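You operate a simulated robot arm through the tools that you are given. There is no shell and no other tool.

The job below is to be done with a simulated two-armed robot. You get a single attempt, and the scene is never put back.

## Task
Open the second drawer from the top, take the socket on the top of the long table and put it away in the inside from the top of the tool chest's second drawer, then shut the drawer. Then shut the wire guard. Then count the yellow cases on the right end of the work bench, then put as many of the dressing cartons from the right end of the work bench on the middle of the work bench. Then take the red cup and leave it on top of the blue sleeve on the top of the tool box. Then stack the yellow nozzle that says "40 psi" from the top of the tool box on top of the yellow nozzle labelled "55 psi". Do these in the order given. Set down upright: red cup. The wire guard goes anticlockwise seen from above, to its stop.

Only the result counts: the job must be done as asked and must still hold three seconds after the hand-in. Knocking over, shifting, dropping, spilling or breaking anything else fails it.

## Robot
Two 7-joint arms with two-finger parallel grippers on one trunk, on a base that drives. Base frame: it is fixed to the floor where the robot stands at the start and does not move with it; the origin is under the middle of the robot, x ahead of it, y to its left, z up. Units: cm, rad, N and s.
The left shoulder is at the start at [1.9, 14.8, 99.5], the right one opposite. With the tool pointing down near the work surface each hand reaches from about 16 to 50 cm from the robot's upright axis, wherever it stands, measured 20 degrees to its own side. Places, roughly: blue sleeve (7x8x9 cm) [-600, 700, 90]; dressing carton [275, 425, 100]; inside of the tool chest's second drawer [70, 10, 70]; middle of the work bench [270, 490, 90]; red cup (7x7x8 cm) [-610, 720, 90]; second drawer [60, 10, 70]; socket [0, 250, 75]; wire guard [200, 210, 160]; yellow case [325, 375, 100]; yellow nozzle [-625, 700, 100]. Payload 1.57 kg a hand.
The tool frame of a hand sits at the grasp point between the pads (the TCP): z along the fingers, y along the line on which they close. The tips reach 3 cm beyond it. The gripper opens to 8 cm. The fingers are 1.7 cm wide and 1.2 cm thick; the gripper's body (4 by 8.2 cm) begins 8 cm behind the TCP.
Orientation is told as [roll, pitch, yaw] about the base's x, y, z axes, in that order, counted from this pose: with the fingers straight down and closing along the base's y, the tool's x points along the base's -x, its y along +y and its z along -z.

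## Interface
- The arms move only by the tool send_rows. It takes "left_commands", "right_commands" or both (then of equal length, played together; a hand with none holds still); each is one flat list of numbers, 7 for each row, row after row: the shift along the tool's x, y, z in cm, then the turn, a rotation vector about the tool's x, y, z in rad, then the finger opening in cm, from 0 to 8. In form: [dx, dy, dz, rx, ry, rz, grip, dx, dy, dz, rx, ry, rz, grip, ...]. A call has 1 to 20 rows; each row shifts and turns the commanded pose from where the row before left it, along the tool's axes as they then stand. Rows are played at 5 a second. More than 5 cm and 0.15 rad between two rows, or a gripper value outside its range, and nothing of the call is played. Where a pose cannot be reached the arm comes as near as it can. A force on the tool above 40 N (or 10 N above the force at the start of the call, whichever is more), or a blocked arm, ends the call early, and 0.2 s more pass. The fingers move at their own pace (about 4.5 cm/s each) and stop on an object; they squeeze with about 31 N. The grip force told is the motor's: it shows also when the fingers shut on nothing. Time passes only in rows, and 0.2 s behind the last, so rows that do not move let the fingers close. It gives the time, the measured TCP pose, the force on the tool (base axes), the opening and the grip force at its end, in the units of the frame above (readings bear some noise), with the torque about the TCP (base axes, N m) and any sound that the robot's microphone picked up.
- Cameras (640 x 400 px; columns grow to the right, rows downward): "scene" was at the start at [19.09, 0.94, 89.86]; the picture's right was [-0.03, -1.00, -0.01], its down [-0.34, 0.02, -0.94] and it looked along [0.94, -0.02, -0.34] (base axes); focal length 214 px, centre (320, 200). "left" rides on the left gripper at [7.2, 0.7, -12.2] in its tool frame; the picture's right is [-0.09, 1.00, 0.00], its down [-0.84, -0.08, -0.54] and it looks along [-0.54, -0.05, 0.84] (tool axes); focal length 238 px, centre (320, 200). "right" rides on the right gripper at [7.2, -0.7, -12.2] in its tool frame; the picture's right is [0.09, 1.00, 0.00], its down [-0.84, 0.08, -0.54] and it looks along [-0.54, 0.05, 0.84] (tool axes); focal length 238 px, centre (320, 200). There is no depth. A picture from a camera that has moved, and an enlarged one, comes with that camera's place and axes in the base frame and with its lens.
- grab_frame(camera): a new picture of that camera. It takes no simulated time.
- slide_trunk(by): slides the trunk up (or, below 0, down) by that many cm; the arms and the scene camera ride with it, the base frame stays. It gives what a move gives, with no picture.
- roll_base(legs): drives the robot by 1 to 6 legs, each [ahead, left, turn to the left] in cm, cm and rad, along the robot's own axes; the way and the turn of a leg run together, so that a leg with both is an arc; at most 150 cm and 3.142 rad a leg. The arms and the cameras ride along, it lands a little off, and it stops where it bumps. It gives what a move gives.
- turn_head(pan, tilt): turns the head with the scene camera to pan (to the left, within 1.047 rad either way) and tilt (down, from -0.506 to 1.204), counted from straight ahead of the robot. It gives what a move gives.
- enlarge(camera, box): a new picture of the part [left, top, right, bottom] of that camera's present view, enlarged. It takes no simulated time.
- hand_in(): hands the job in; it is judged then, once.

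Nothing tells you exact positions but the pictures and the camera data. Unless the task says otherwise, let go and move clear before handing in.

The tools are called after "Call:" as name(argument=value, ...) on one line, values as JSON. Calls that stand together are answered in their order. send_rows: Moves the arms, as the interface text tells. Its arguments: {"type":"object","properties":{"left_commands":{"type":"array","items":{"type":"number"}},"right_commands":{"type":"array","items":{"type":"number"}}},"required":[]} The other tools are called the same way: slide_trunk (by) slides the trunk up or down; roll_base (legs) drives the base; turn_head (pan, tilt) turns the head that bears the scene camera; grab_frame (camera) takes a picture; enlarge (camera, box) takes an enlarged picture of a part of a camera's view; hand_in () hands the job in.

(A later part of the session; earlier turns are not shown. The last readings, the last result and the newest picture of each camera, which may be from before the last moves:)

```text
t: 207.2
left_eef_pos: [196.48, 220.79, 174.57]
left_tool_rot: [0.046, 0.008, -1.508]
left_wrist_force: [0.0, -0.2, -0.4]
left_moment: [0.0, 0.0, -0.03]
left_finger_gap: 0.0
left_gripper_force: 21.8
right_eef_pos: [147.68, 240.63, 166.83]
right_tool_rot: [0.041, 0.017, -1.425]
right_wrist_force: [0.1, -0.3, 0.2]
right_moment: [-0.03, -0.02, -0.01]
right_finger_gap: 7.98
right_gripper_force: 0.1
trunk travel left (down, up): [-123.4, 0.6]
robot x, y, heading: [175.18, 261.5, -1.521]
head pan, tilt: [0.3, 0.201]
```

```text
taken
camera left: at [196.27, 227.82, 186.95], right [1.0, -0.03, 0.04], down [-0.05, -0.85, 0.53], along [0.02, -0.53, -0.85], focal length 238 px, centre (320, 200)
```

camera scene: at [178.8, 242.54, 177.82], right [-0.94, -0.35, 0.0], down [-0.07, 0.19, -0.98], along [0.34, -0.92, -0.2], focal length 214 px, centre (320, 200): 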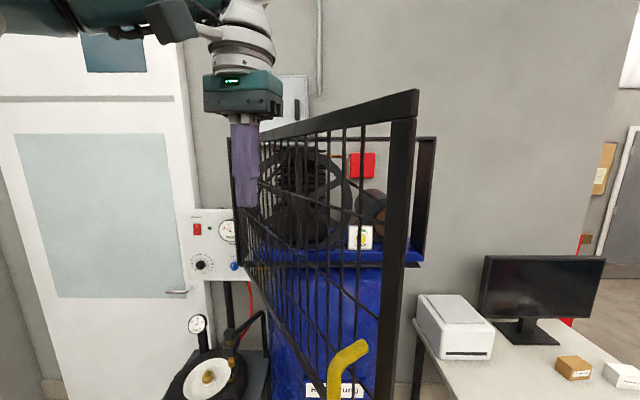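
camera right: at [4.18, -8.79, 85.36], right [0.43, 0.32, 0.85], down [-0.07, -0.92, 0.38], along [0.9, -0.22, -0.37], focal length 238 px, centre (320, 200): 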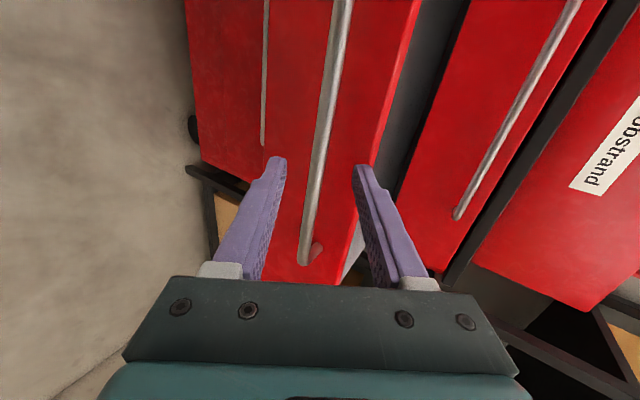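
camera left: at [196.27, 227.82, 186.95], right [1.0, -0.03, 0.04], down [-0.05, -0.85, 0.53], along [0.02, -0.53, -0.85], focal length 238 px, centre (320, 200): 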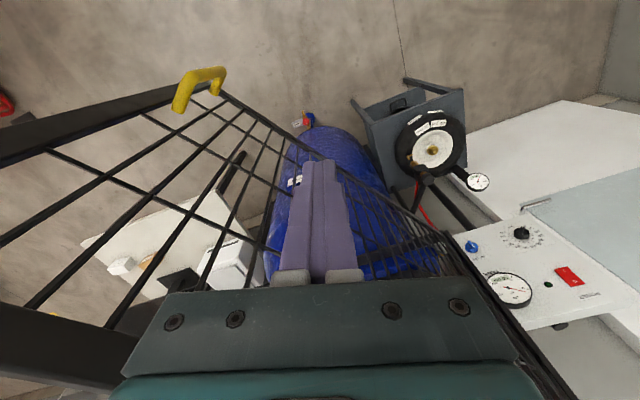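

Fingers cross the top bar just below the gripper body, as intended. Continuing forward to push.

Call:
roll_base(legs=[[12, 0, 0]])

Call:
grab_frame(camera="scene")

```text
t: 208.5
left_eef_pos: [196.97, 208.67, 174.58]
left_tool_rot: [0.046, 0.008, -1.512]
left_wrist_force: [0.1, -0.2, -0.2]
left_moment: [-0.03, -0.01, 0.03]
left_finger_gap: 0.02
left_gripper_force: 21.6
right_eef_pos: [148.14, 228.75, 166.71]
right_tool_rot: [0.042, 0.017, -1.429]
right_wrist_force: [-0.5, 0.2, 0.4]
right_moment: [0.0, 0.01, 0.02]
right_finger_gap: 7.99
right_gripper_force: 0.0
trunk travel left (down, up): [-123.4, 0.6]
robot x, y, heading: [175.83, 249.51, -1.523]
head pan, tilt: [0.3, 0.201]
```

```text
taken
camera scene: at [179.3, 230.57, 177.82], right [-0.94, -0.34, 0.0], down [-0.07, 0.19, -0.98], along [0.33, -0.92, -0.2], focal length 214 px, centre (320, 200)
```

scene: 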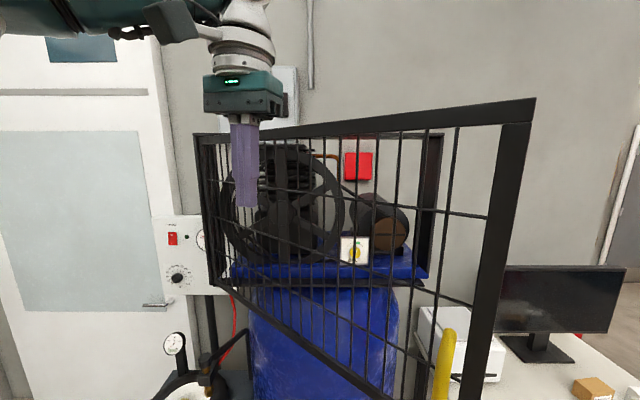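

The guard is swinging shut smoothly. Continuing.

Call:
roll_base(legs=[[12, 0, 0]])

Call:
grab_frame(camera="scene")

```text
t: 209.7
left_eef_pos: [197.5, 196.47, 174.63]
left_tool_rot: [0.047, 0.011, -1.512]
left_wrist_force: [1.3, 0.0, -0.1]
left_moment: [-0.02, 0.01, -0.01]
left_finger_gap: 0.0
left_gripper_force: 21.5
right_eef_pos: [148.78, 216.66, 166.76]
right_tool_rot: [0.041, 0.017, -1.43]
right_wrist_force: [-0.9, -0.6, -0.5]
right_moment: [-0.06, 0.02, 0.0]
right_finger_gap: 7.99
right_gripper_force: 0.0
trunk travel left (down, up): [-123.4, 0.6]
robot x, y, heading: [176.36, 237.09, -1.52]
head pan, tilt: [0.3, 0.201]
```

```text
taken
camera scene: at [179.87, 218.39, 177.82], right [-0.94, -0.34, 0.0], down [-0.07, 0.19, -0.98], along [0.33, -0.92, -0.2], focal length 214 px, centre (320, 200)
```

scene: 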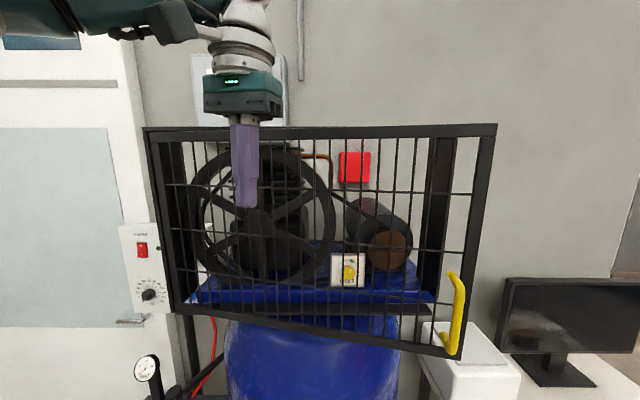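

Call:
roll_base(legs=[[10, 0, 0]])

Call:
grab_frame(camera="scene")

Call:
grab_frame(camera="left")

```text
t: 210.9
left_eef_pos: [198.0, 186.56, 174.69]
left_tool_rot: [0.044, 0.012, -1.511]
left_wrist_force: [0.0, -0.4, -0.3]
left_moment: [0.01, 0.01, 0.0]
left_finger_gap: 0.0
left_gripper_force: 20.8
right_eef_pos: [149.27, 206.74, 166.78]
right_tool_rot: [0.044, 0.018, -1.429]
right_wrist_force: [-0.4, -0.2, 0.0]
right_moment: [-0.06, 0.0, -0.01]
right_finger_gap: 8.0
right_gripper_force: 0.0
trunk travel left (down, up): [-123.4, 0.6]
robot x, y, heading: [176.76, 226.72, -1.523]
head pan, tilt: [0.3, 0.201]
```

```text
taken
camera scene: at [180.35, 208.42, 177.82], right [-0.94, -0.34, 0.0], down [-0.07, 0.19, -0.98], along [0.33, -0.92, -0.2], focal length 214 px, centre (320, 200)
```

scene: 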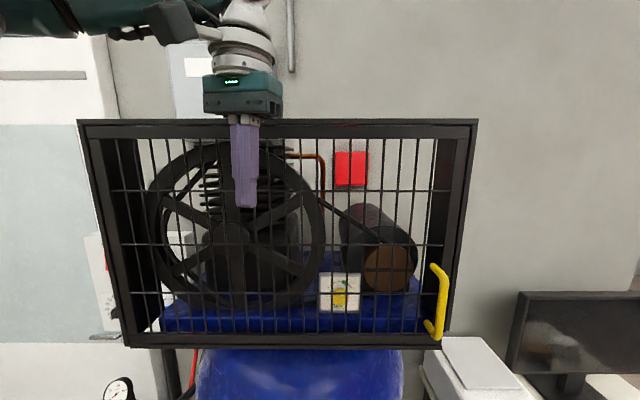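

```text
taken
camera left: at [197.78, 193.61, 186.89], right [1.0, -0.03, 0.04], down [-0.05, -0.85, 0.53], along [0.02, -0.53, -0.85], focal length 238 px, centre (320, 200)
```

left: 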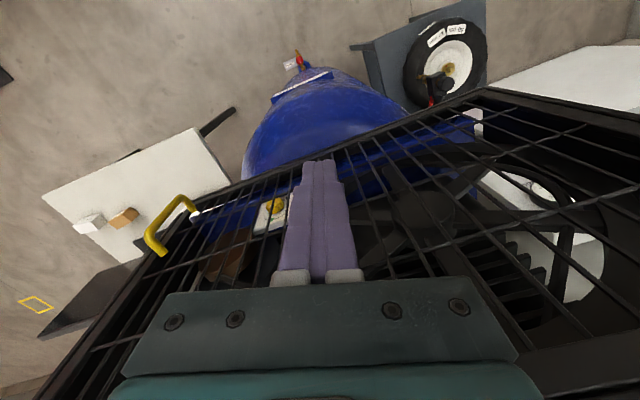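

Nearly closed. Now pushing the last part with the arm in small, force-limited steps until the stop.

Call:
send_rows(left_commands=[-0.8, 0, 0, 0, 0, 0, 0, -0.8, 0, 0, 0, 0, 0, 0, -0.8, 0, 0, 0, 0, 0, 0, -0.8, 0, 0, 0, 0, 0, 0, -0.8, 0, 0, 0, 0, 0, 0, -0.8, 0, 0, 0, 0, 0, 0])

Call:
grab_frame(camera="scene")

```text
t: 212.5
left_eef_pos: [198.93, 182.62, 171.56]
left_tool_rot: [0.046, 0.076, -1.494]
left_wrist_force: [-0.2, -0.3, -0.1]
left_moment: [0.01, -0.01, -0.04]
left_finger_gap: 0.01
left_gripper_force: 21.4
right_eef_pos: [149.25, 206.62, 166.94]
right_tool_rot: [0.044, 0.017, -1.43]
right_wrist_force: [-0.2, -0.2, -0.1]
right_moment: [0.04, 0.03, -0.01]
right_finger_gap: 7.99
right_gripper_force: 0.1
trunk travel left (down, up): [-123.4, 0.6]
robot x, y, heading: [176.78, 226.71, -1.523]
head pan, tilt: [0.3, 0.201]
stopped in row 6 (left hand): the arm was blocked; the commanded pose is now the measured one
```

```text
taken
camera scene: at [180.35, 208.42, 177.82], right [-0.94, -0.34, 0.0], down [-0.07, 0.19, -0.98], along [0.33, -0.92, -0.2], focal length 214 px, centre (320, 200)
```

scene: 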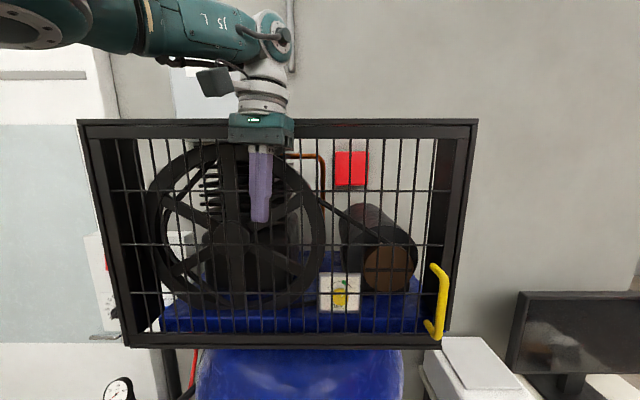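

The door looks aligned with the housing (angle ≈3.48 rad against a frame angle of about the same), but the arm hit its own limit rather than feeling the stop. I'll pull the hand back slightly, roll closer, and press gently to feel the stop.

Call:
send_rows(left_commands=[2, 0, -1.5, 0, -0.04, 0, 0, 2, 0, -1.5, 0, -0.04, 0, 0])

Call:
roll_base(legs=[[5, 0, 0]])

Call:
send_rows(left_commands=[-0.5, 0, 0, 0, 0, 0, 0, -0.5, 0, 0, 0, 0, 0, 0, -0.5, 0, 0, 0, 0, 0, 0, -0.5, 0, 0, 0, 0, 0, 0, -0.5, 0, 0, 0, 0, 0, 0, -0.5, 0, 0, 0, 0, 0, 0])

Call:
grab_frame(camera="scene")

```text
t: 213.1
left_eef_pos: [198.35, 186.72, 173.96]
left_tool_rot: [0.053, 0.015, -1.504]
left_wrist_force: [0.1, 0.3, -0.6]
left_moment: [-0.01, -0.01, 0.03]
left_finger_gap: 0.0
left_gripper_force: 21.1
right_eef_pos: [149.26, 206.72, 166.85]
right_tool_rot: [0.044, 0.017, -1.429]
right_wrist_force: [-0.5, -0.1, -0.9]
right_moment: [0.01, 0.05, -0.03]
right_finger_gap: 8.01
right_gripper_force: 0.2
trunk travel left (down, up): [-123.4, 0.6]
robot x, y, heading: [177.01, 227.65, -1.522]
head pan, tilt: [0.3, 0.201]
```

```text
t: 214.0
left_eef_pos: [198.65, 181.52, 173.93]
left_tool_rot: [0.052, 0.015, -1.502]
left_wrist_force: [1.1, -0.3, -0.5]
left_moment: [-0.05, -0.01, -0.01]
left_finger_gap: 0.0
left_gripper_force: 20.6
right_eef_pos: [149.44, 201.6, 166.89]
right_tool_rot: [0.044, 0.017, -1.43]
right_wrist_force: [0.7, -0.2, -0.4]
right_moment: [-0.02, 0.01, 0.0]
right_finger_gap: 8.0
right_gripper_force: 0.0
trunk travel left (down, up): [-123.4, 0.6]
robot x, y, heading: [176.96, 221.66, -1.522]
head pan, tilt: [0.3, 0.201]
```

```text
t: 214.6
left_eef_pos: [198.78, 181.0, 173.38]
left_tool_rot: [0.049, 0.038, -1.499]
left_wrist_force: [-0.9, 3.3, 2.1]
left_moment: [-0.4, -0.15, -0.02]
left_finger_gap: 0.0
left_gripper_force: 21.5
right_eef_pos: [149.44, 201.58, 166.81]
right_tool_rot: [0.045, 0.016, -1.429]
right_wrist_force: [0.1, 0.9, 0.7]
right_moment: [-0.02, 0.01, 0.03]
right_finger_gap: 7.99
right_gripper_force: 0.0
trunk travel left (down, up): [-123.4, 0.6]
robot x, y, heading: [176.99, 221.85, -1.525]
head pan, tilt: [0.3, 0.201]
stopped in row 3 (left hand): the force on the tool passed its limit at 63 N (the readings are from after the stop); the commanded pose is now the measured one
```

```text
taken
camera scene: at [180.55, 203.36, 177.82], right [-0.94, -0.34, 0.0], down [-0.07, 0.19, -0.98], along [0.33, -0.92, -0.2], focal length 214 px, centre (320, 200)
```

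scene: 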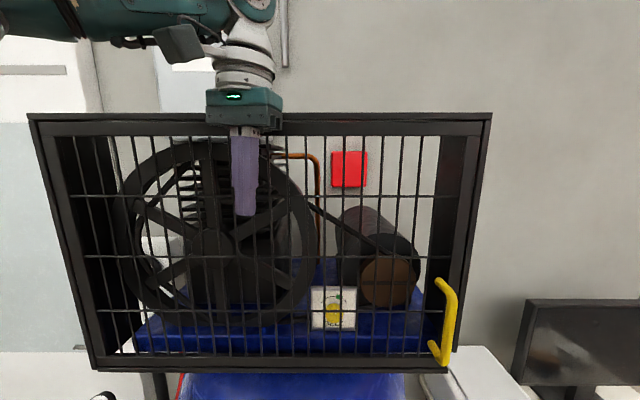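

A firm 63 N contact with no door motion: the guard is at its stop. Backing straight away and lowering the trunk.

Call:
send_rows(left_commands=[1.5, 0, 0, 0, 0, 0, 0, 2.5, 0, 0, 0, 0, 0, 0])

Call:
roll_base(legs=[[-60, 0, 0]])

Call:
grab_frame(camera="scene")

Call:
slide_trunk(by=-40)

```text
t: 215.2
left_eef_pos: [198.49, 184.96, 173.72]
left_tool_rot: [0.048, 0.036, -1.498]
left_wrist_force: [-1.1, 1.1, -0.7]
left_moment: [0.0, -0.01, 0.03]
left_finger_gap: 0.01
left_gripper_force: 21.6
right_eef_pos: [149.47, 201.63, 166.8]
right_tool_rot: [0.043, 0.017, -1.431]
right_wrist_force: [-1.1, 0.1, 0.8]
right_moment: [0.04, 0.02, -0.01]
right_finger_gap: 8.01
right_gripper_force: 0.0
trunk travel left (down, up): [-123.4, 0.6]
robot x, y, heading: [177.26, 221.92, -1.526]
head pan, tilt: [0.3, 0.201]
```

```text
t: 218.6
left_eef_pos: [195.83, 245.02, 173.68]
left_tool_rot: [0.049, 0.037, -1.499]
left_wrist_force: [0.3, 0.0, -0.5]
left_moment: [-0.04, -0.01, 0.04]
left_finger_gap: 0.0
left_gripper_force: 21.4
right_eef_pos: [146.64, 261.8, 166.87]
right_tool_rot: [0.043, 0.018, -1.431]
right_wrist_force: [0.5, 0.0, 0.6]
right_moment: [-0.03, 0.0, -0.01]
right_finger_gap: 8.0
right_gripper_force: 0.0
trunk travel left (down, up): [-123.4, 0.6]
robot x, y, heading: [174.01, 281.99, -1.523]
head pan, tilt: [0.3, 0.201]
```

```text
taken
camera scene: at [177.78, 263.48, 177.82], right [-0.94, -0.34, 0.0], down [-0.07, 0.19, -0.98], along [0.33, -0.92, -0.2], focal length 214 px, centre (320, 200)
```

scene: 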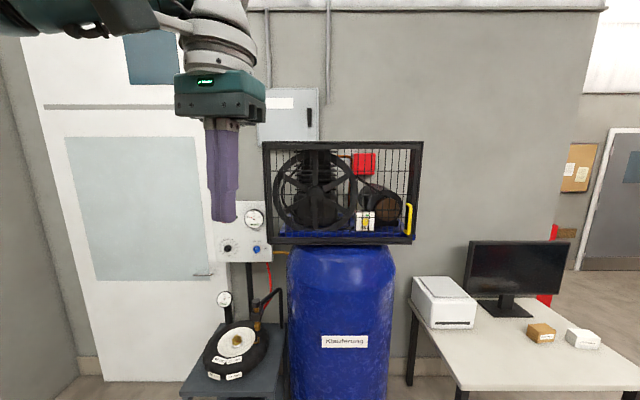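

```text
t: 222.4
left_eef_pos: [195.77, 245.01, 133.75]
left_tool_rot: [0.048, 0.037, -1.499]
left_wrist_force: [1.4, 1.0, 0.0]
left_moment: [0.0, 0.02, 0.0]
left_finger_gap: 0.01
left_gripper_force: 21.5
right_eef_pos: [146.6, 261.85, 126.79]
right_tool_rot: [0.045, 0.017, -1.431]
right_wrist_force: [0.0, 0.1, 0.6]
right_moment: [0.0, 0.02, -0.01]
right_finger_gap: 7.98
right_gripper_force: 0.0
trunk travel left (down, up): [-83.4, 40.6]
robot x, y, heading: [174.05, 282.21, -1.52]
head pan, tilt: [0.3, 0.201]
```

The guard is shut. Now I tuck the left hand, lower the trunk some more, and turn to face the work bench.

Call:
send_rows(left_commands=[3, 0, 0, 0, 0, 0, 4, 3, 0, 0, 0, 0, 0, 8, 3, 0, 0, 0, 0, 0, 8, 3, 0, 0, 0, 0, 0, 8])

Call:
slide_trunk(by=-28)

Call:
roll_base(legs=[[-15, 0, 0], [0, 0, 2.1]])

Call:
turn_head(pan=0.2, tilt=0.15)

Call:
grab_frame(camera="scene")

```text
t: 223.5
left_eef_pos: [195.93, 258.61, 130.36]
left_tool_rot: [0.162, 0.196, -1.471]
left_wrist_force: [-0.7, 0.1, -0.6]
left_moment: [-0.03, -0.01, 0.03]
left_finger_gap: 8.01
left_gripper_force: 0.1
right_eef_pos: [146.75, 261.67, 126.97]
right_tool_rot: [0.044, 0.016, -1.431]
right_wrist_force: [-1.1, -0.5, 0.2]
right_moment: [0.05, 0.01, -0.03]
right_finger_gap: 7.99
right_gripper_force: 0.0
trunk travel left (down, up): [-83.4, 40.6]
robot x, y, heading: [174.39, 281.79, -1.525]
head pan, tilt: [0.3, 0.201]
stopped in row 4 (left hand): the arm was blocked; the commanded pose is now the measured one
```

```text
t: 226.3
left_eef_pos: [196.06, 258.72, 102.51]
left_tool_rot: [0.161, 0.193, -1.471]
left_wrist_force: [-0.1, -0.3, 0.8]
left_moment: [-0.02, 0.01, -0.02]
left_finger_gap: 7.99
left_gripper_force: 0.0
right_eef_pos: [146.78, 261.81, 98.75]
right_tool_rot: [0.044, 0.019, -1.432]
right_wrist_force: [-0.2, 0.6, -0.4]
right_moment: [0.0, -0.02, -0.02]
right_finger_gap: 8.0
right_gripper_force: 0.1
trunk travel left (down, up): [-55.4, 68.6]
robot x, y, heading: [174.51, 282.11, -1.524]
head pan, tilt: [0.3, 0.201]
```

```text
t: 232.7
left_eef_pos: [183.23, 327.5, 102.43]
left_tool_rot: [0.161, 0.198, 0.615]
left_wrist_force: [-0.9, 0.0, -0.4]
left_moment: [0.01, -0.01, -0.01]
left_finger_gap: 7.99
left_gripper_force: 0.1
right_eef_pos: [204.8, 283.15, 98.83]
right_tool_rot: [0.043, 0.017, 0.653]
right_wrist_force: [-0.3, 0.1, -0.1]
right_moment: [0.01, 0.0, 0.0]
right_finger_gap: 8.03
right_gripper_force: 0.0
trunk travel left (down, up): [-55.4, 68.6]
robot x, y, heading: [173.62, 297.15, 0.558]
head pan, tilt: [0.3, 0.201]
```

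```text
t: 233.3
left_eef_pos: [183.16, 327.63, 102.42]
left_tool_rot: [0.159, 0.197, 0.614]
left_wrist_force: [0.1, -1.0, 0.3]
left_moment: [-0.01, 0.0, 0.03]
left_finger_gap: 8.01
left_gripper_force: 0.0
right_eef_pos: [204.78, 283.13, 98.87]
right_tool_rot: [0.045, 0.017, 0.654]
right_wrist_force: [0.7, 0.2, 0.3]
right_moment: [0.04, -0.03, -0.03]
right_finger_gap: 8.01
right_gripper_force: 0.1
trunk travel left (down, up): [-55.4, 68.6]
robot x, y, heading: [173.31, 297.15, 0.56]
head pan, tilt: [0.201, 0.15]
```

```text
taken
camera scene: at [188.65, 308.98, 110.29], right [0.69, -0.72, 0.0], down [-0.11, -0.1, -0.99], along [0.72, 0.68, -0.15], focal length 214 px, centre (320, 200)
```

scene: 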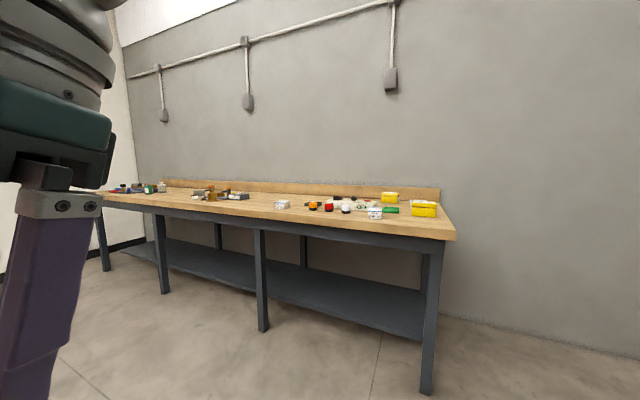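

Call:
enlarge(camera="scene", box=[260, 165, 470, 250])

Call:
enlarge(camera="scene", box=[90, 160, 300, 245])

```text
3.05 times, centred on (365, 208) of scene
camera zoom: at [188.65, 308.98, 110.29], right [0.69, -0.72, 0.0], down [-0.11, -0.1, -0.99], along [0.72, 0.68, -0.15], focal length 654 px, centre (183, 177)
```

zoom: 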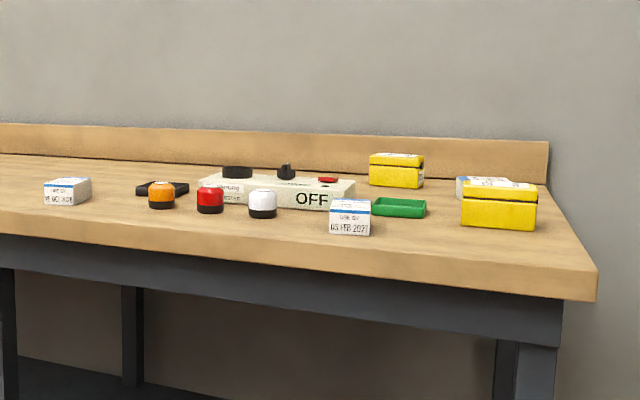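

```text
3.05 times, centred on (195, 202) of scene
camera zoom: at [188.65, 308.98, 110.29], right [0.69, -0.72, 0.0], down [-0.11, -0.1, -0.99], along [0.72, 0.68, -0.15], focal length 654 px, centre (701, 192)
```

zoom: 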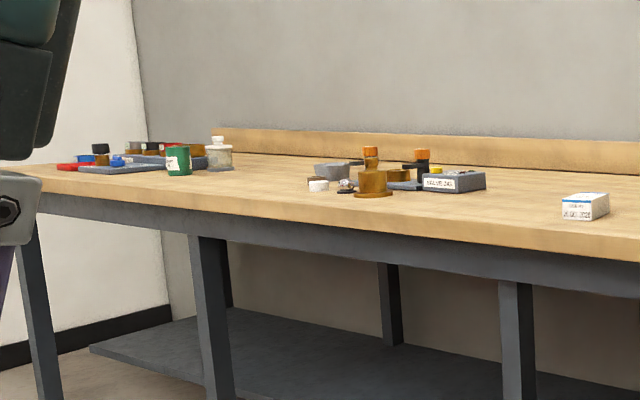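

On the bench's right end I see two yellow cases so far, some white/blue dressing cartons, caps and an "OFF" switch box. I'll drive closer and look from above to count properly.

Call:
roll_base(legs=[[56, 6, 0], [0, 0, -0.16]])

Call:
turn_head(pan=-0.1, tilt=0.25)

Call:
grab_frame(camera="scene")

```text
t: 237.3
left_eef_pos: [233.32, 361.13, 102.41]
left_tool_rot: [0.16, 0.198, 0.446]
left_wrist_force: [-0.3, 1.1, -0.7]
left_moment: [0.0, -0.06, 0.01]
left_finger_gap: 8.0
left_gripper_force: 0.0
right_eef_pos: [247.17, 313.63, 98.86]
right_tool_rot: [0.045, 0.018, 0.489]
right_wrist_force: [-0.6, -0.2, 0.2]
right_moment: [-0.01, 0.01, -0.01]
right_finger_gap: 8.02
right_gripper_force: 0.1
trunk travel left (down, up): [-55.4, 68.6]
robot x, y, heading: [218.57, 332.66, 0.393]
head pan, tilt: [0.201, 0.15]
```

```text
t: 238.1
left_eef_pos: [233.38, 361.07, 102.48]
left_tool_rot: [0.161, 0.197, 0.446]
left_wrist_force: [-0.2, -0.3, 0.0]
left_moment: [0.0, 0.03, 0.0]
left_finger_gap: 7.99
left_gripper_force: 0.0
right_eef_pos: [247.25, 313.49, 98.89]
right_tool_rot: [0.043, 0.018, 0.485]
right_wrist_force: [-0.8, -0.2, 0.6]
right_moment: [0.0, 0.0, -0.01]
right_finger_gap: 7.99
right_gripper_force: 0.1
trunk travel left (down, up): [-55.4, 68.6]
robot x, y, heading: [219.19, 332.67, 0.392]
head pan, tilt: [-0.099, 0.25]
```

```text
taken
camera scene: at [236.8, 339.23, 109.36], right [0.29, -0.96, 0.0], down [-0.24, -0.07, -0.97], along [0.93, 0.28, -0.25], focal length 214 px, centre (320, 200)
```

scene: 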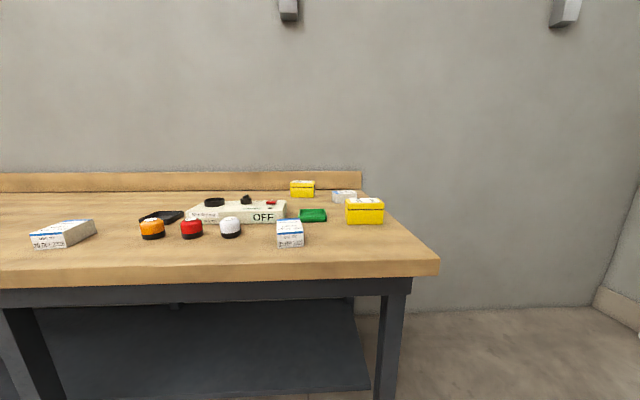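

Call:
enlarge(camera="scene", box=[240, 165, 420, 265])

Call:
enlarge(camera="scene", box=[0, 170, 240, 270])

```text
3.56 times, centred on (330, 215) of scene
camera zoom: at [236.8, 339.23, 109.36], right [0.29, -0.96, 0.0], down [-0.24, -0.07, -0.97], along [0.93, 0.28, -0.25], focal length 763 px, centre (284, 147)
```

zoom: 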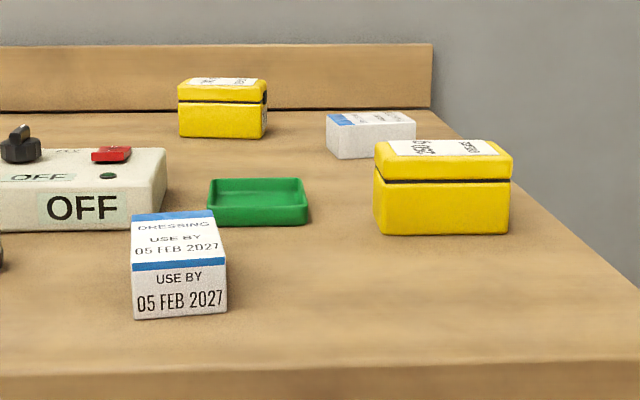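

```text
2.67 times, centred on (120, 220) of scene
camera zoom: at [236.8, 339.23, 109.36], right [0.29, -0.96, 0.0], down [-0.24, -0.07, -0.97], along [0.93, 0.28, -0.25], focal length 572 px, centre (853, 147)
```

zoom: 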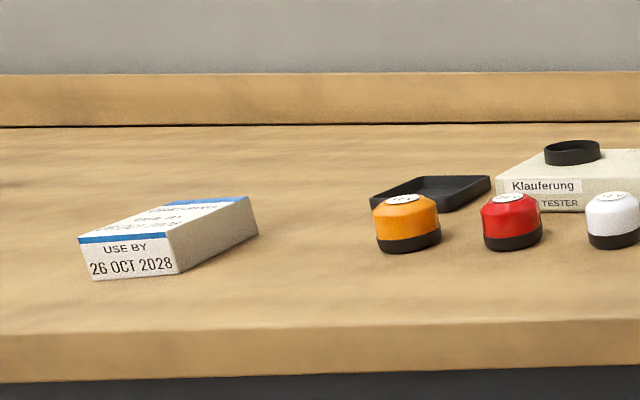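

I count two yellow cases from here; I'll raise the trunk to make sure none is hidden behind other things.

Call:
slide_trunk(by=40)

Call:
turn_head(pan=-0.1, tilt=0.6)

Call:
grab_frame(camera="scene")

Call:
turn_head(pan=0.7, tilt=0.5)

Call:
grab_frame(camera="scene")

```text
t: 241.9
left_eef_pos: [233.29, 361.03, 142.5]
left_tool_rot: [0.16, 0.198, 0.447]
left_wrist_force: [0.6, -0.1, 0.3]
left_moment: [-0.05, 0.0, -0.01]
left_finger_gap: 8.02
left_gripper_force: 0.0
right_eef_pos: [247.2, 313.54, 138.87]
right_tool_rot: [0.043, 0.017, 0.487]
right_wrist_force: [-0.2, 0.6, -0.3]
right_moment: [0.03, 0.01, -0.02]
right_finger_gap: 8.04
right_gripper_force: 0.0
trunk travel left (down, up): [-95.4, 28.6]
robot x, y, heading: [218.62, 332.65, 0.394]
head pan, tilt: [-0.099, 0.25]
```

```text
t: 242.8
left_eef_pos: [233.41, 361.07, 142.39]
left_tool_rot: [0.16, 0.196, 0.447]
left_wrist_force: [-0.6, -0.6, 0.8]
left_moment: [-0.03, 0.03, -0.02]
left_finger_gap: 8.02
left_gripper_force: 0.1
right_eef_pos: [247.18, 313.54, 138.85]
right_tool_rot: [0.043, 0.018, 0.487]
right_wrist_force: [0.4, -0.7, 0.6]
right_moment: [0.0, 0.0, -0.02]
right_finger_gap: 8.0
right_gripper_force: 0.0
trunk travel left (down, up): [-95.4, 28.6]
robot x, y, heading: [218.57, 332.85, 0.395]
head pan, tilt: [-0.099, 0.6]
```

```text
taken
camera scene: at [236.33, 339.08, 146.15], right [0.29, -0.96, 0.0], down [-0.54, -0.16, -0.83], along [0.79, 0.24, -0.56], focal length 214 px, centre (320, 200)
```

scene: 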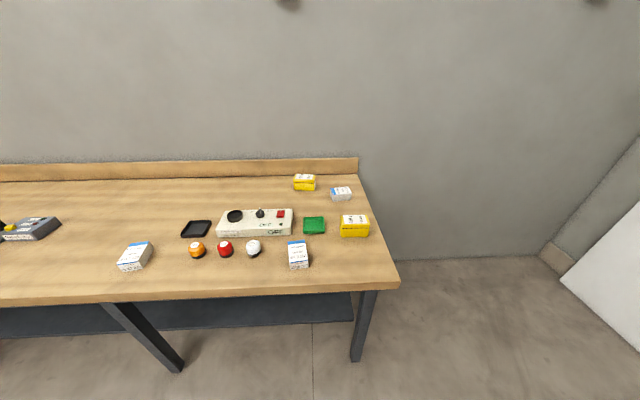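

```text
t: 243.9
left_eef_pos: [233.29, 361.08, 142.58]
left_tool_rot: [0.16, 0.198, 0.446]
left_wrist_force: [-0.1, 0.7, -0.9]
left_moment: [0.04, 0.0, 0.04]
left_finger_gap: 7.99
left_gripper_force: 0.0
right_eef_pos: [247.25, 313.59, 138.77]
right_tool_rot: [0.045, 0.017, 0.487]
right_wrist_force: [0.5, -0.1, -0.9]
right_moment: [-0.04, 0.01, 0.01]
right_finger_gap: 8.03
right_gripper_force: 0.1
trunk travel left (down, up): [-95.4, 28.6]
robot x, y, heading: [219.14, 332.35, 0.389]
head pan, tilt: [0.7, 0.499]
```

```text
taken
camera scene: at [232.06, 344.6, 147.05], right [0.89, -0.46, 0.0], down [-0.22, -0.42, -0.88], along [0.4, 0.78, -0.48], focal length 214 px, centre (320, 200)
```

scene: 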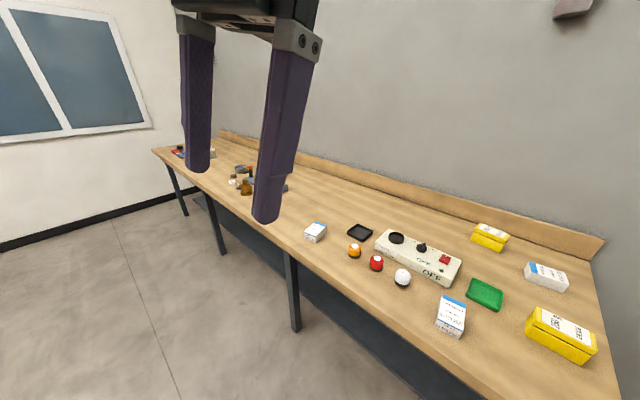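

Confirmed: exactly two yellow cases, so two dressing cartons go to the middle. The two front cartons (A ≈(286,363), "05 FEB 2027" and C ≈(268,419), "26 OCT 2028") are the easy ones. I'll straighten the left hand and drive up to carton C first.

Call:
send_rows(left_commands=[0, 0, 0, 0.08, 0, 0, 8, 0, 0, 0, 0.08, 0, 0, 8, -1, 0, 0, 0, -0.1, 0, 8, -1, 0, 0, 0, -0.097, -0.03, 8])

Call:
roll_base(legs=[[0, 0, 0.06], [34, 36.5, 0]])

Call:
turn_head(pan=0.45, tilt=0.75)

Call:
grab_frame(camera="scene")

```text
t: 244.9
left_eef_pos: [234.56, 362.0, 141.22]
left_tool_rot: [0.018, 0.048, 0.488]
left_wrist_force: [-0.5, 0.1, 0.7]
left_moment: [-0.02, -0.01, -0.01]
left_finger_gap: 7.98
left_gripper_force: 0.1
right_eef_pos: [247.27, 313.55, 138.85]
right_tool_rot: [0.043, 0.018, 0.486]
right_wrist_force: [-0.4, 0.0, 0.8]
right_moment: [0.01, 0.02, 0.01]
right_finger_gap: 7.97
right_gripper_force: 0.0
trunk travel left (down, up): [-95.4, 28.6]
robot x, y, heading: [218.86, 332.74, 0.39]
head pan, tilt: [0.7, 0.499]
```

```text
t: 248.2
left_eef_pos: [247.69, 409.96, 141.26]
left_tool_rot: [0.021, 0.043, 0.534]
left_wrist_force: [0.4, -0.4, 0.1]
left_moment: [-0.02, 0.04, 0.01]
left_finger_gap: 8.02
left_gripper_force: 0.1
right_eef_pos: [263.37, 362.54, 138.83]
right_tool_rot: [0.044, 0.017, 0.546]
right_wrist_force: [0.2, 1.0, 0.3]
right_moment: [0.01, 0.01, 0.0]
right_finger_gap: 8.0
right_gripper_force: 0.0
trunk travel left (down, up): [-95.4, 28.6]
robot x, y, heading: [233.5, 379.9, 0.452]
head pan, tilt: [0.7, 0.499]
```

```text
t: 249.0
left_eef_pos: [247.64, 409.95, 141.1]
left_tool_rot: [0.02, 0.048, 0.533]
left_wrist_force: [0.3, 0.0, -0.4]
left_moment: [-0.03, 0.02, 0.0]
left_finger_gap: 7.99
left_gripper_force: 0.1
right_eef_pos: [263.34, 362.48, 138.77]
right_tool_rot: [0.043, 0.018, 0.548]
right_wrist_force: [0.4, 0.1, 0.1]
right_moment: [0.0, -0.01, 0.01]
right_finger_gap: 8.01
right_gripper_force: 0.0
trunk travel left (down, up): [-95.4, 28.6]
robot x, y, heading: [234.0, 379.65, 0.452]
head pan, tilt: [0.45, 0.75]
```

```text
taken
camera scene: at [247.76, 390.78, 144.86], right [0.79, -0.62, 0.0], down [-0.42, -0.54, -0.73], along [0.45, 0.57, -0.68], focal length 214 px, centre (320, 200)
```

scene: 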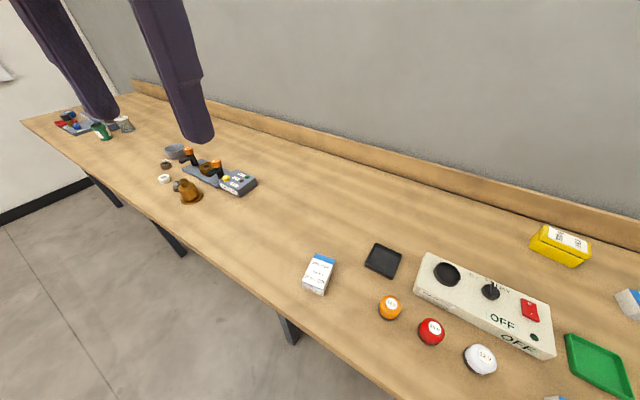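

Carton C is at about (267, 415). I'll move a little closer, lower the trunk, and look with the left hand camera.

Call:
roll_base(legs=[[5, 0, 0]])

Call:
slide_trunk(by=-40)

Call:
grab_frame(camera="left")

Call:
grab_frame(camera="scene")

```text
t: 249.9
left_eef_pos: [252.16, 412.13, 141.19]
left_tool_rot: [0.02, 0.046, 0.533]
left_wrist_force: [0.1, 1.3, 0.2]
left_moment: [0.0, -0.02, 0.02]
left_finger_gap: 7.99
left_gripper_force: 0.1
right_eef_pos: [267.86, 364.78, 138.9]
right_tool_rot: [0.045, 0.017, 0.546]
right_wrist_force: [-0.3, 0.2, -0.6]
right_moment: [-0.04, 0.01, -0.01]
right_finger_gap: 8.01
right_gripper_force: 0.0
trunk travel left (down, up): [-95.4, 28.6]
robot x, y, heading: [238.49, 381.97, 0.455]
head pan, tilt: [0.45, 0.75]
```

```text
t: 253.8
left_eef_pos: [252.14, 412.1, 101.11]
left_tool_rot: [0.022, 0.047, 0.532]
left_wrist_force: [0.1, 0.3, -0.5]
left_moment: [0.0, 0.0, 0.0]
left_finger_gap: 8.0
left_gripper_force: 0.1
right_eef_pos: [267.83, 364.69, 98.83]
right_tool_rot: [0.045, 0.016, 0.547]
right_wrist_force: [0.2, 0.4, 0.0]
right_moment: [0.04, 0.01, -0.02]
right_finger_gap: 7.99
right_gripper_force: 0.0
trunk travel left (down, up): [-55.4, 68.6]
robot x, y, heading: [238.39, 382.36, 0.454]
head pan, tilt: [0.45, 0.75]
```

```text
taken
camera left: at [246.36, 409.12, 113.64], right [-0.43, 0.9, 0.02], down [0.79, 0.36, 0.5], along [0.45, 0.23, -0.87], focal length 238 px, centre (320, 200)
```

left: 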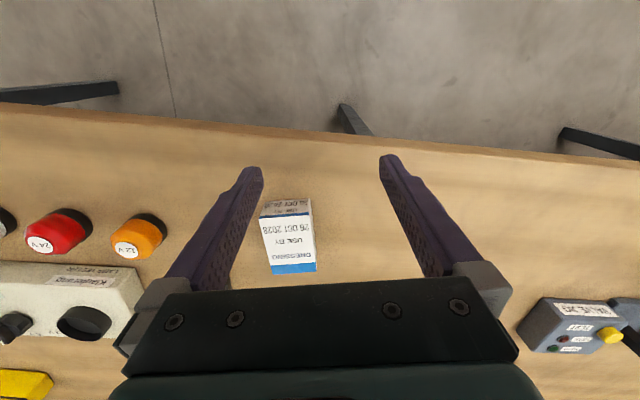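

```text
taken
camera scene: at [252.35, 393.0, 104.85], right [0.78, -0.62, 0.0], down [-0.42, -0.54, -0.73], along [0.45, 0.57, -0.68], focal length 214 px, centre (320, 200)
```

scene: 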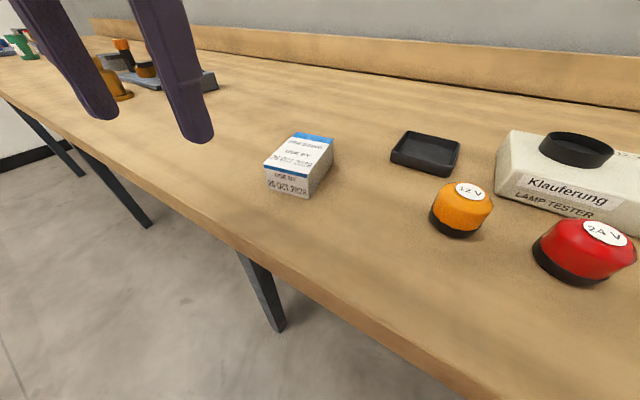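

Carton C: centre ≈(267.5, 415.2), about 6.4 cm wide and 10.4 cm long, aligned with my hand's yaw. Moving the open left hand above it.

Call:
send_rows(left_commands=[-3, -1, 0, 0, -0.047, 0.03, 8, -3, -1, 0, 0, 0, 0, 8, -3, -1, 0, 0, 0, 0, 8, -3, -1, 0, 0, 0, 0, 8, -2.8, -1.1, 0, 0, 0, 0, 8])

Call:
grab_frame(camera="left")

Call:
grab_frame(camera="scene")

```text
t: 255.0
left_eef_pos: [267.53, 414.82, 100.68]
left_tool_rot: [0.021, 0.001, 0.501]
left_wrist_force: [-1.0, -0.1, 0.6]
left_moment: [0.01, 0.01, -0.02]
left_finger_gap: 7.99
left_gripper_force: 0.0
right_eef_pos: [267.97, 364.79, 98.72]
right_tool_rot: [0.042, 0.016, 0.546]
right_wrist_force: [-0.3, 0.3, 0.2]
right_moment: [0.02, 0.05, -0.02]
right_finger_gap: 7.99
right_gripper_force: 0.0
trunk travel left (down, up): [-55.4, 68.6]
robot x, y, heading: [238.18, 382.17, 0.452]
head pan, tilt: [0.45, 0.75]
```

```text
taken
camera left: at [261.11, 411.73, 112.87], right [-0.4, 0.92, 0.02], down [0.78, 0.32, 0.54], along [0.49, 0.23, -0.84], focal length 238 px, centre (320, 200)
```

left: 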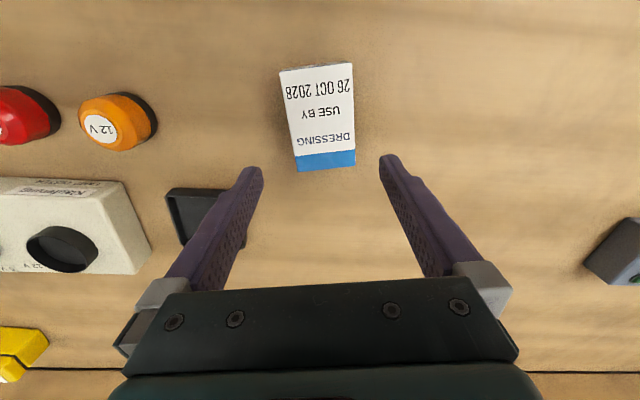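

```text
taken
camera scene: at [252.36, 392.99, 104.85], right [0.78, -0.62, 0.0], down [-0.42, -0.54, -0.73], along [0.45, 0.57, -0.68], focal length 214 px, centre (320, 200)
```

scene: 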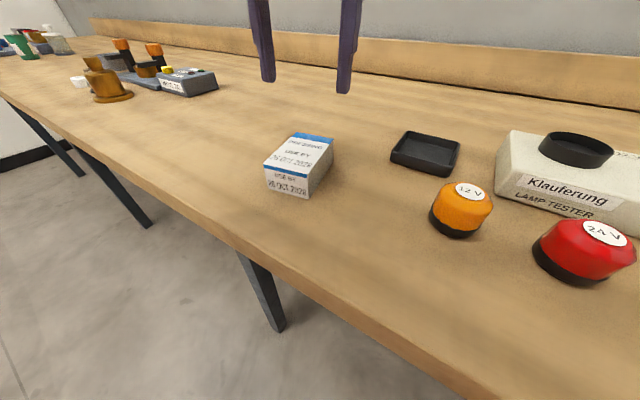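

Well aligned. Descending to the carton and closing.

Call:
send_rows(left_commands=[0.4, 0.1, 3, 0, 0, 0, 8, 0.3, 0.1, 3, 0, 0, 0, 8, 0, 0, 3, 0, 0, 0, 8, 0, 0, 2, 0, 0, 0, 8, 0, 0, 1, 0, 0, 0, 8])

Call:
grab_frame(camera="left")

Call:
grab_frame(camera="scene")

```text
t: 256.2
left_eef_pos: [266.69, 414.68, 88.98]
left_tool_rot: [0.017, -0.002, 0.5]
left_wrist_force: [-9.2, -4.0, 29.6]
left_moment: [-1.37, -0.25, -0.45]
left_finger_gap: 7.9
left_gripper_force: 0.1
right_eef_pos: [267.76, 364.8, 98.93]
right_tool_rot: [0.043, 0.017, 0.546]
right_wrist_force: [0.2, 1.0, -0.4]
right_moment: [0.01, 0.03, -0.01]
right_finger_gap: 7.99
right_gripper_force: 0.1
trunk travel left (down, up): [-55.4, 68.6]
robot x, y, heading: [237.93, 381.9, 0.448]
head pan, tilt: [0.45, 0.75]
```

```text
taken
camera left: at [260.18, 411.62, 101.24], right [-0.4, 0.92, 0.02], down [0.77, 0.32, 0.54], along [0.49, 0.23, -0.84], focal length 238 px, centre (320, 200)
```

left: 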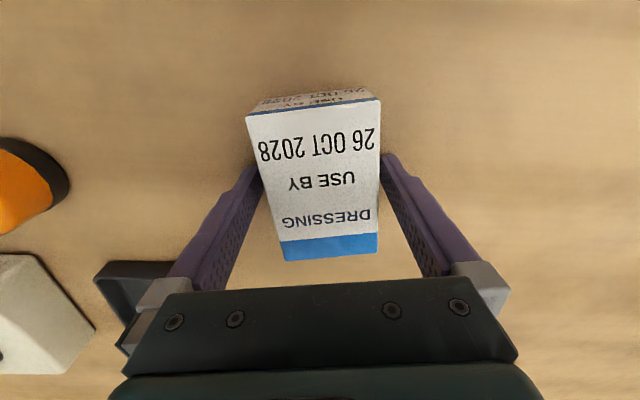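

```text
taken
camera scene: at [252.3, 393.06, 104.93], right [0.78, -0.62, 0.0], down [-0.42, -0.53, -0.73], along [0.45, 0.57, -0.68], focal length 214 px, centre (320, 200)
```

scene: 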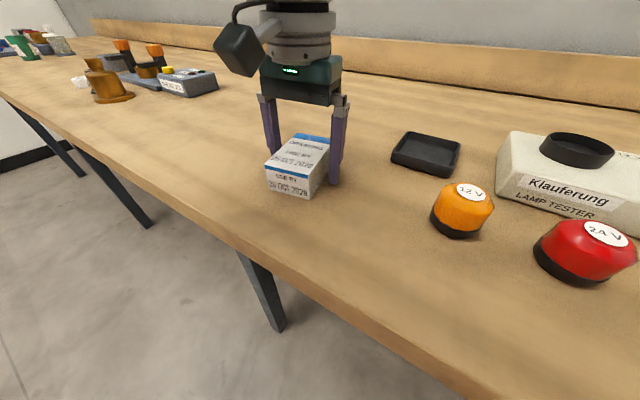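

The contact is the fingertip touching the bench (top at z≈86). I'll ease up slightly and close on the carton.

Call:
send_rows(left_commands=[0, 0, -0.5, 0, 0, 0, 8, 0, 0, 0, 0, 0, 0, 6, 0, 0, 0, 0, 0, 0, 4, 0, 0, 0, 0, 0, 0, 3, 0, 0, 0, 0, 0, 0, 3, 0, 0, 0, 0, 0, 0, 3, 0, 0, 0, 0, 0, 0, 3])

Call:
grab_frame(camera="left")

```text
t: 257.8
left_eef_pos: [266.69, 414.73, 89.17]
left_tool_rot: [0.021, 0.001, 0.501]
left_wrist_force: [0.8, 0.3, -0.5]
left_moment: [0.01, 0.0, 0.02]
left_finger_gap: 6.15
left_gripper_force: 30.9
right_eef_pos: [267.84, 364.65, 98.84]
right_tool_rot: [0.044, 0.017, 0.547]
right_wrist_force: [1.0, -0.1, -0.6]
right_moment: [0.01, -0.02, -0.01]
right_finger_gap: 8.02
right_gripper_force: 0.0
trunk travel left (down, up): [-55.4, 68.6]
robot x, y, heading: [238.23, 381.92, 0.45]
head pan, tilt: [0.45, 0.75]
```

```text
taken
camera left: at [260.23, 411.67, 101.47], right [-0.4, 0.92, 0.02], down [0.78, 0.32, 0.54], along [0.49, 0.23, -0.84], focal length 238 px, centre (320, 200)
```

left: 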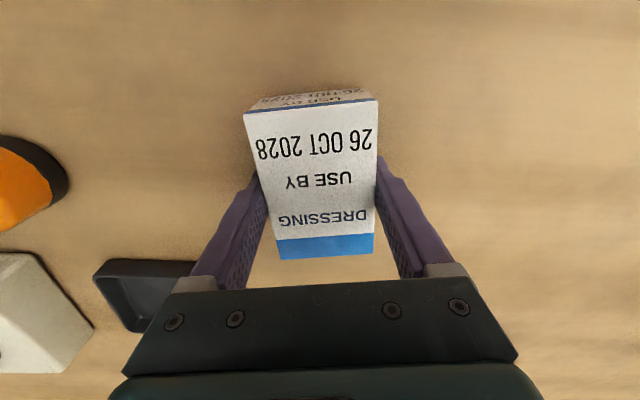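

Gripped (6.15 cm, 31 N). Lifting slowly.

Call:
send_rows(left_commands=[0, 0, -0.5, 0, 0, 0, 3, 0, 0, -0.7, 0, 0, 0, 3, 0, 0, -1.2, 0, 0, 0, 3, 0, 0, -2, 0, 0, 0, 3, 0, 0, -2, 0, 0, 0, 3, 0, 0, -2, 0, 0, 0, 3, 0, 0, -2, 0, 0, 0, 3, 0, 0, -2, 0, 0, 0, 3])

Call:
grab_frame(camera="left")

Call:
grab_frame(camera="scene")

```text
t: 259.6
left_eef_pos: [267.02, 414.74, 101.75]
left_tool_rot: [0.021, 0.0, 0.5]
left_wrist_force: [0.2, -0.1, -1.4]
left_moment: [-0.04, 0.01, -0.01]
left_finger_gap: 6.18
left_gripper_force: 30.8
right_eef_pos: [267.89, 364.63, 98.77]
right_tool_rot: [0.044, 0.019, 0.546]
right_wrist_force: [0.3, 0.1, 0.5]
right_moment: [-0.01, 0.01, -0.01]
right_finger_gap: 7.97
right_gripper_force: 0.1
trunk travel left (down, up): [-55.4, 68.6]
robot x, y, heading: [238.44, 382.19, 0.453]
head pan, tilt: [0.45, 0.75]
```

```text
taken
camera left: at [260.51, 411.65, 113.99], right [-0.4, 0.92, 0.02], down [0.78, 0.33, 0.54], along [0.49, 0.23, -0.84], focal length 238 px, centre (320, 200)
```

left: 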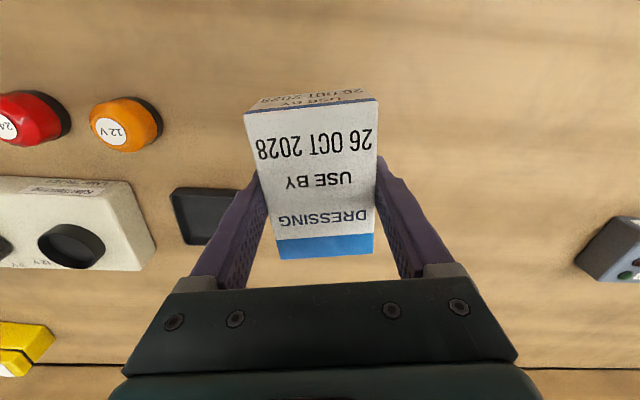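

```text
taken
camera scene: at [252.35, 392.99, 104.85], right [0.78, -0.62, 0.0], down [-0.42, -0.54, -0.73], along [0.45, 0.57, -0.68], focal length 214 px, centre (320, 200)
```

scene: 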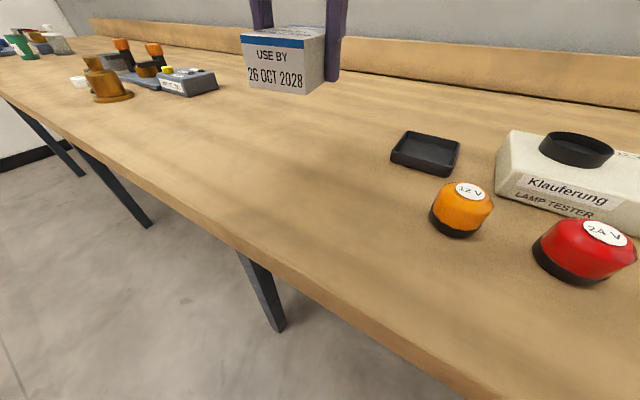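

Carton C is held. Now looking with the right hand camera for carton A.

Call:
grab_frame(camera="right")

Call:
turn_head(pan=-0.6, tilt=0.75)

Call:
grab_frame(camera="scene")

```text
taken
camera right: at [262.63, 360.22, 111.21], right [-0.59, 0.8, 0.04], down [0.69, 0.49, 0.53], along [0.4, 0.35, -0.85], focal length 238 px, centre (320, 200)
```

right: 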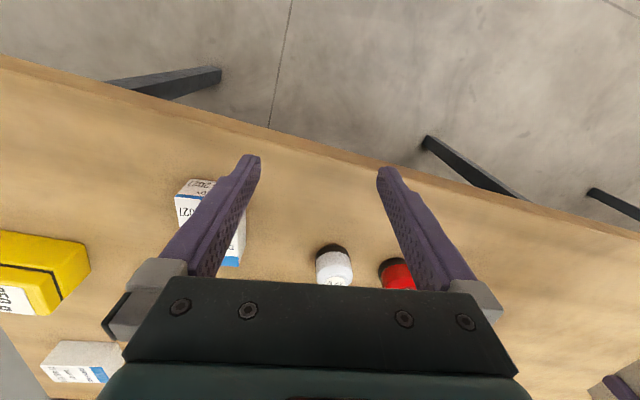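

```text
t: 260.9
left_eef_pos: [266.91, 414.62, 101.61]
left_tool_rot: [0.022, -0.001, 0.503]
left_wrist_force: [-0.1, -0.1, -1.8]
left_moment: [0.02, 0.0, -0.01]
left_finger_gap: 6.14
left_gripper_force: 30.7
right_eef_pos: [267.92, 364.62, 98.85]
right_tool_rot: [0.044, 0.017, 0.547]
right_wrist_force: [-0.1, -0.6, 0.0]
right_moment: [0.01, -0.02, 0.0]
right_finger_gap: 8.01
right_gripper_force: 0.0
trunk travel left (down, up): [-55.4, 68.6]
robot x, y, heading: [238.43, 382.13, 0.452]
head pan, tilt: [-0.6, 0.75]
```

```text
taken
camera scene: at [255.4, 385.27, 104.85], right [-0.15, -0.99, 0.0], down [-0.67, 0.1, -0.73], along [0.72, -0.11, -0.68], focal length 214 px, centre (320, 200)
```

scene: 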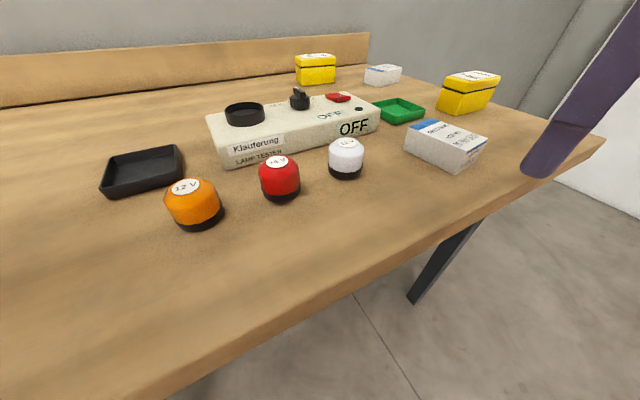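

Carton A's centre is at about (282.5, 361.3), heading ≈0.45. I'll shift the base so it's comfortably in front of the right hand.

Call:
roll_base(legs=[[-7.4, -18, 0]])

Call:
grab_frame(camera="right")

Call:
grab_frame(camera="scene")

```text
t: 262.5
left_eef_pos: [268.45, 395.0, 101.79]
left_tool_rot: [0.022, 0.002, 0.499]
left_wrist_force: [0.0, -0.4, -1.5]
left_moment: [0.0, -0.02, 0.03]
left_finger_gap: 6.13
left_gripper_force: 31.0
right_eef_pos: [269.23, 344.92, 98.9]
right_tool_rot: [0.045, 0.017, 0.546]
right_wrist_force: [0.0, -0.8, -0.2]
right_moment: [0.0, 0.01, 0.02]
right_finger_gap: 8.0
right_gripper_force: 0.1
trunk travel left (down, up): [-55.4, 68.6]
robot x, y, heading: [239.53, 362.57, 0.451]
head pan, tilt: [-0.6, 0.75]
```

```text
taken
camera right: at [263.95, 340.48, 111.22], right [-0.59, 0.8, 0.04], down [0.7, 0.48, 0.53], along [0.41, 0.35, -0.85], focal length 238 px, centre (320, 200)
```

right: 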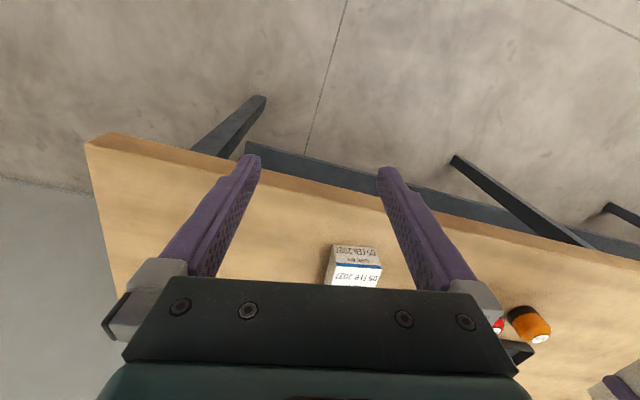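

```text
taken
camera scene: at [256.77, 365.54, 104.85], right [-0.15, -0.99, 0.0], down [-0.67, 0.1, -0.73], along [0.72, -0.11, -0.68], focal length 214 px, centre (320, 200)
```

scene: 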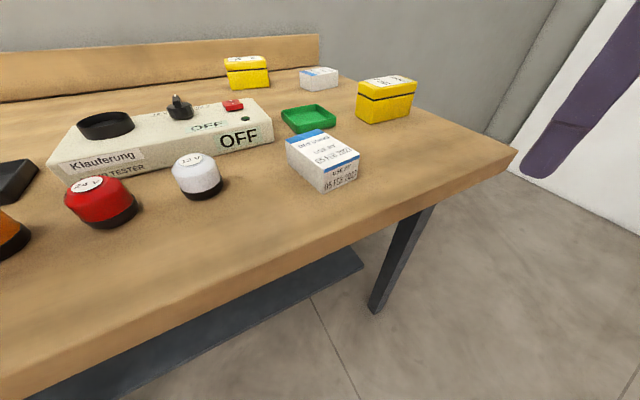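

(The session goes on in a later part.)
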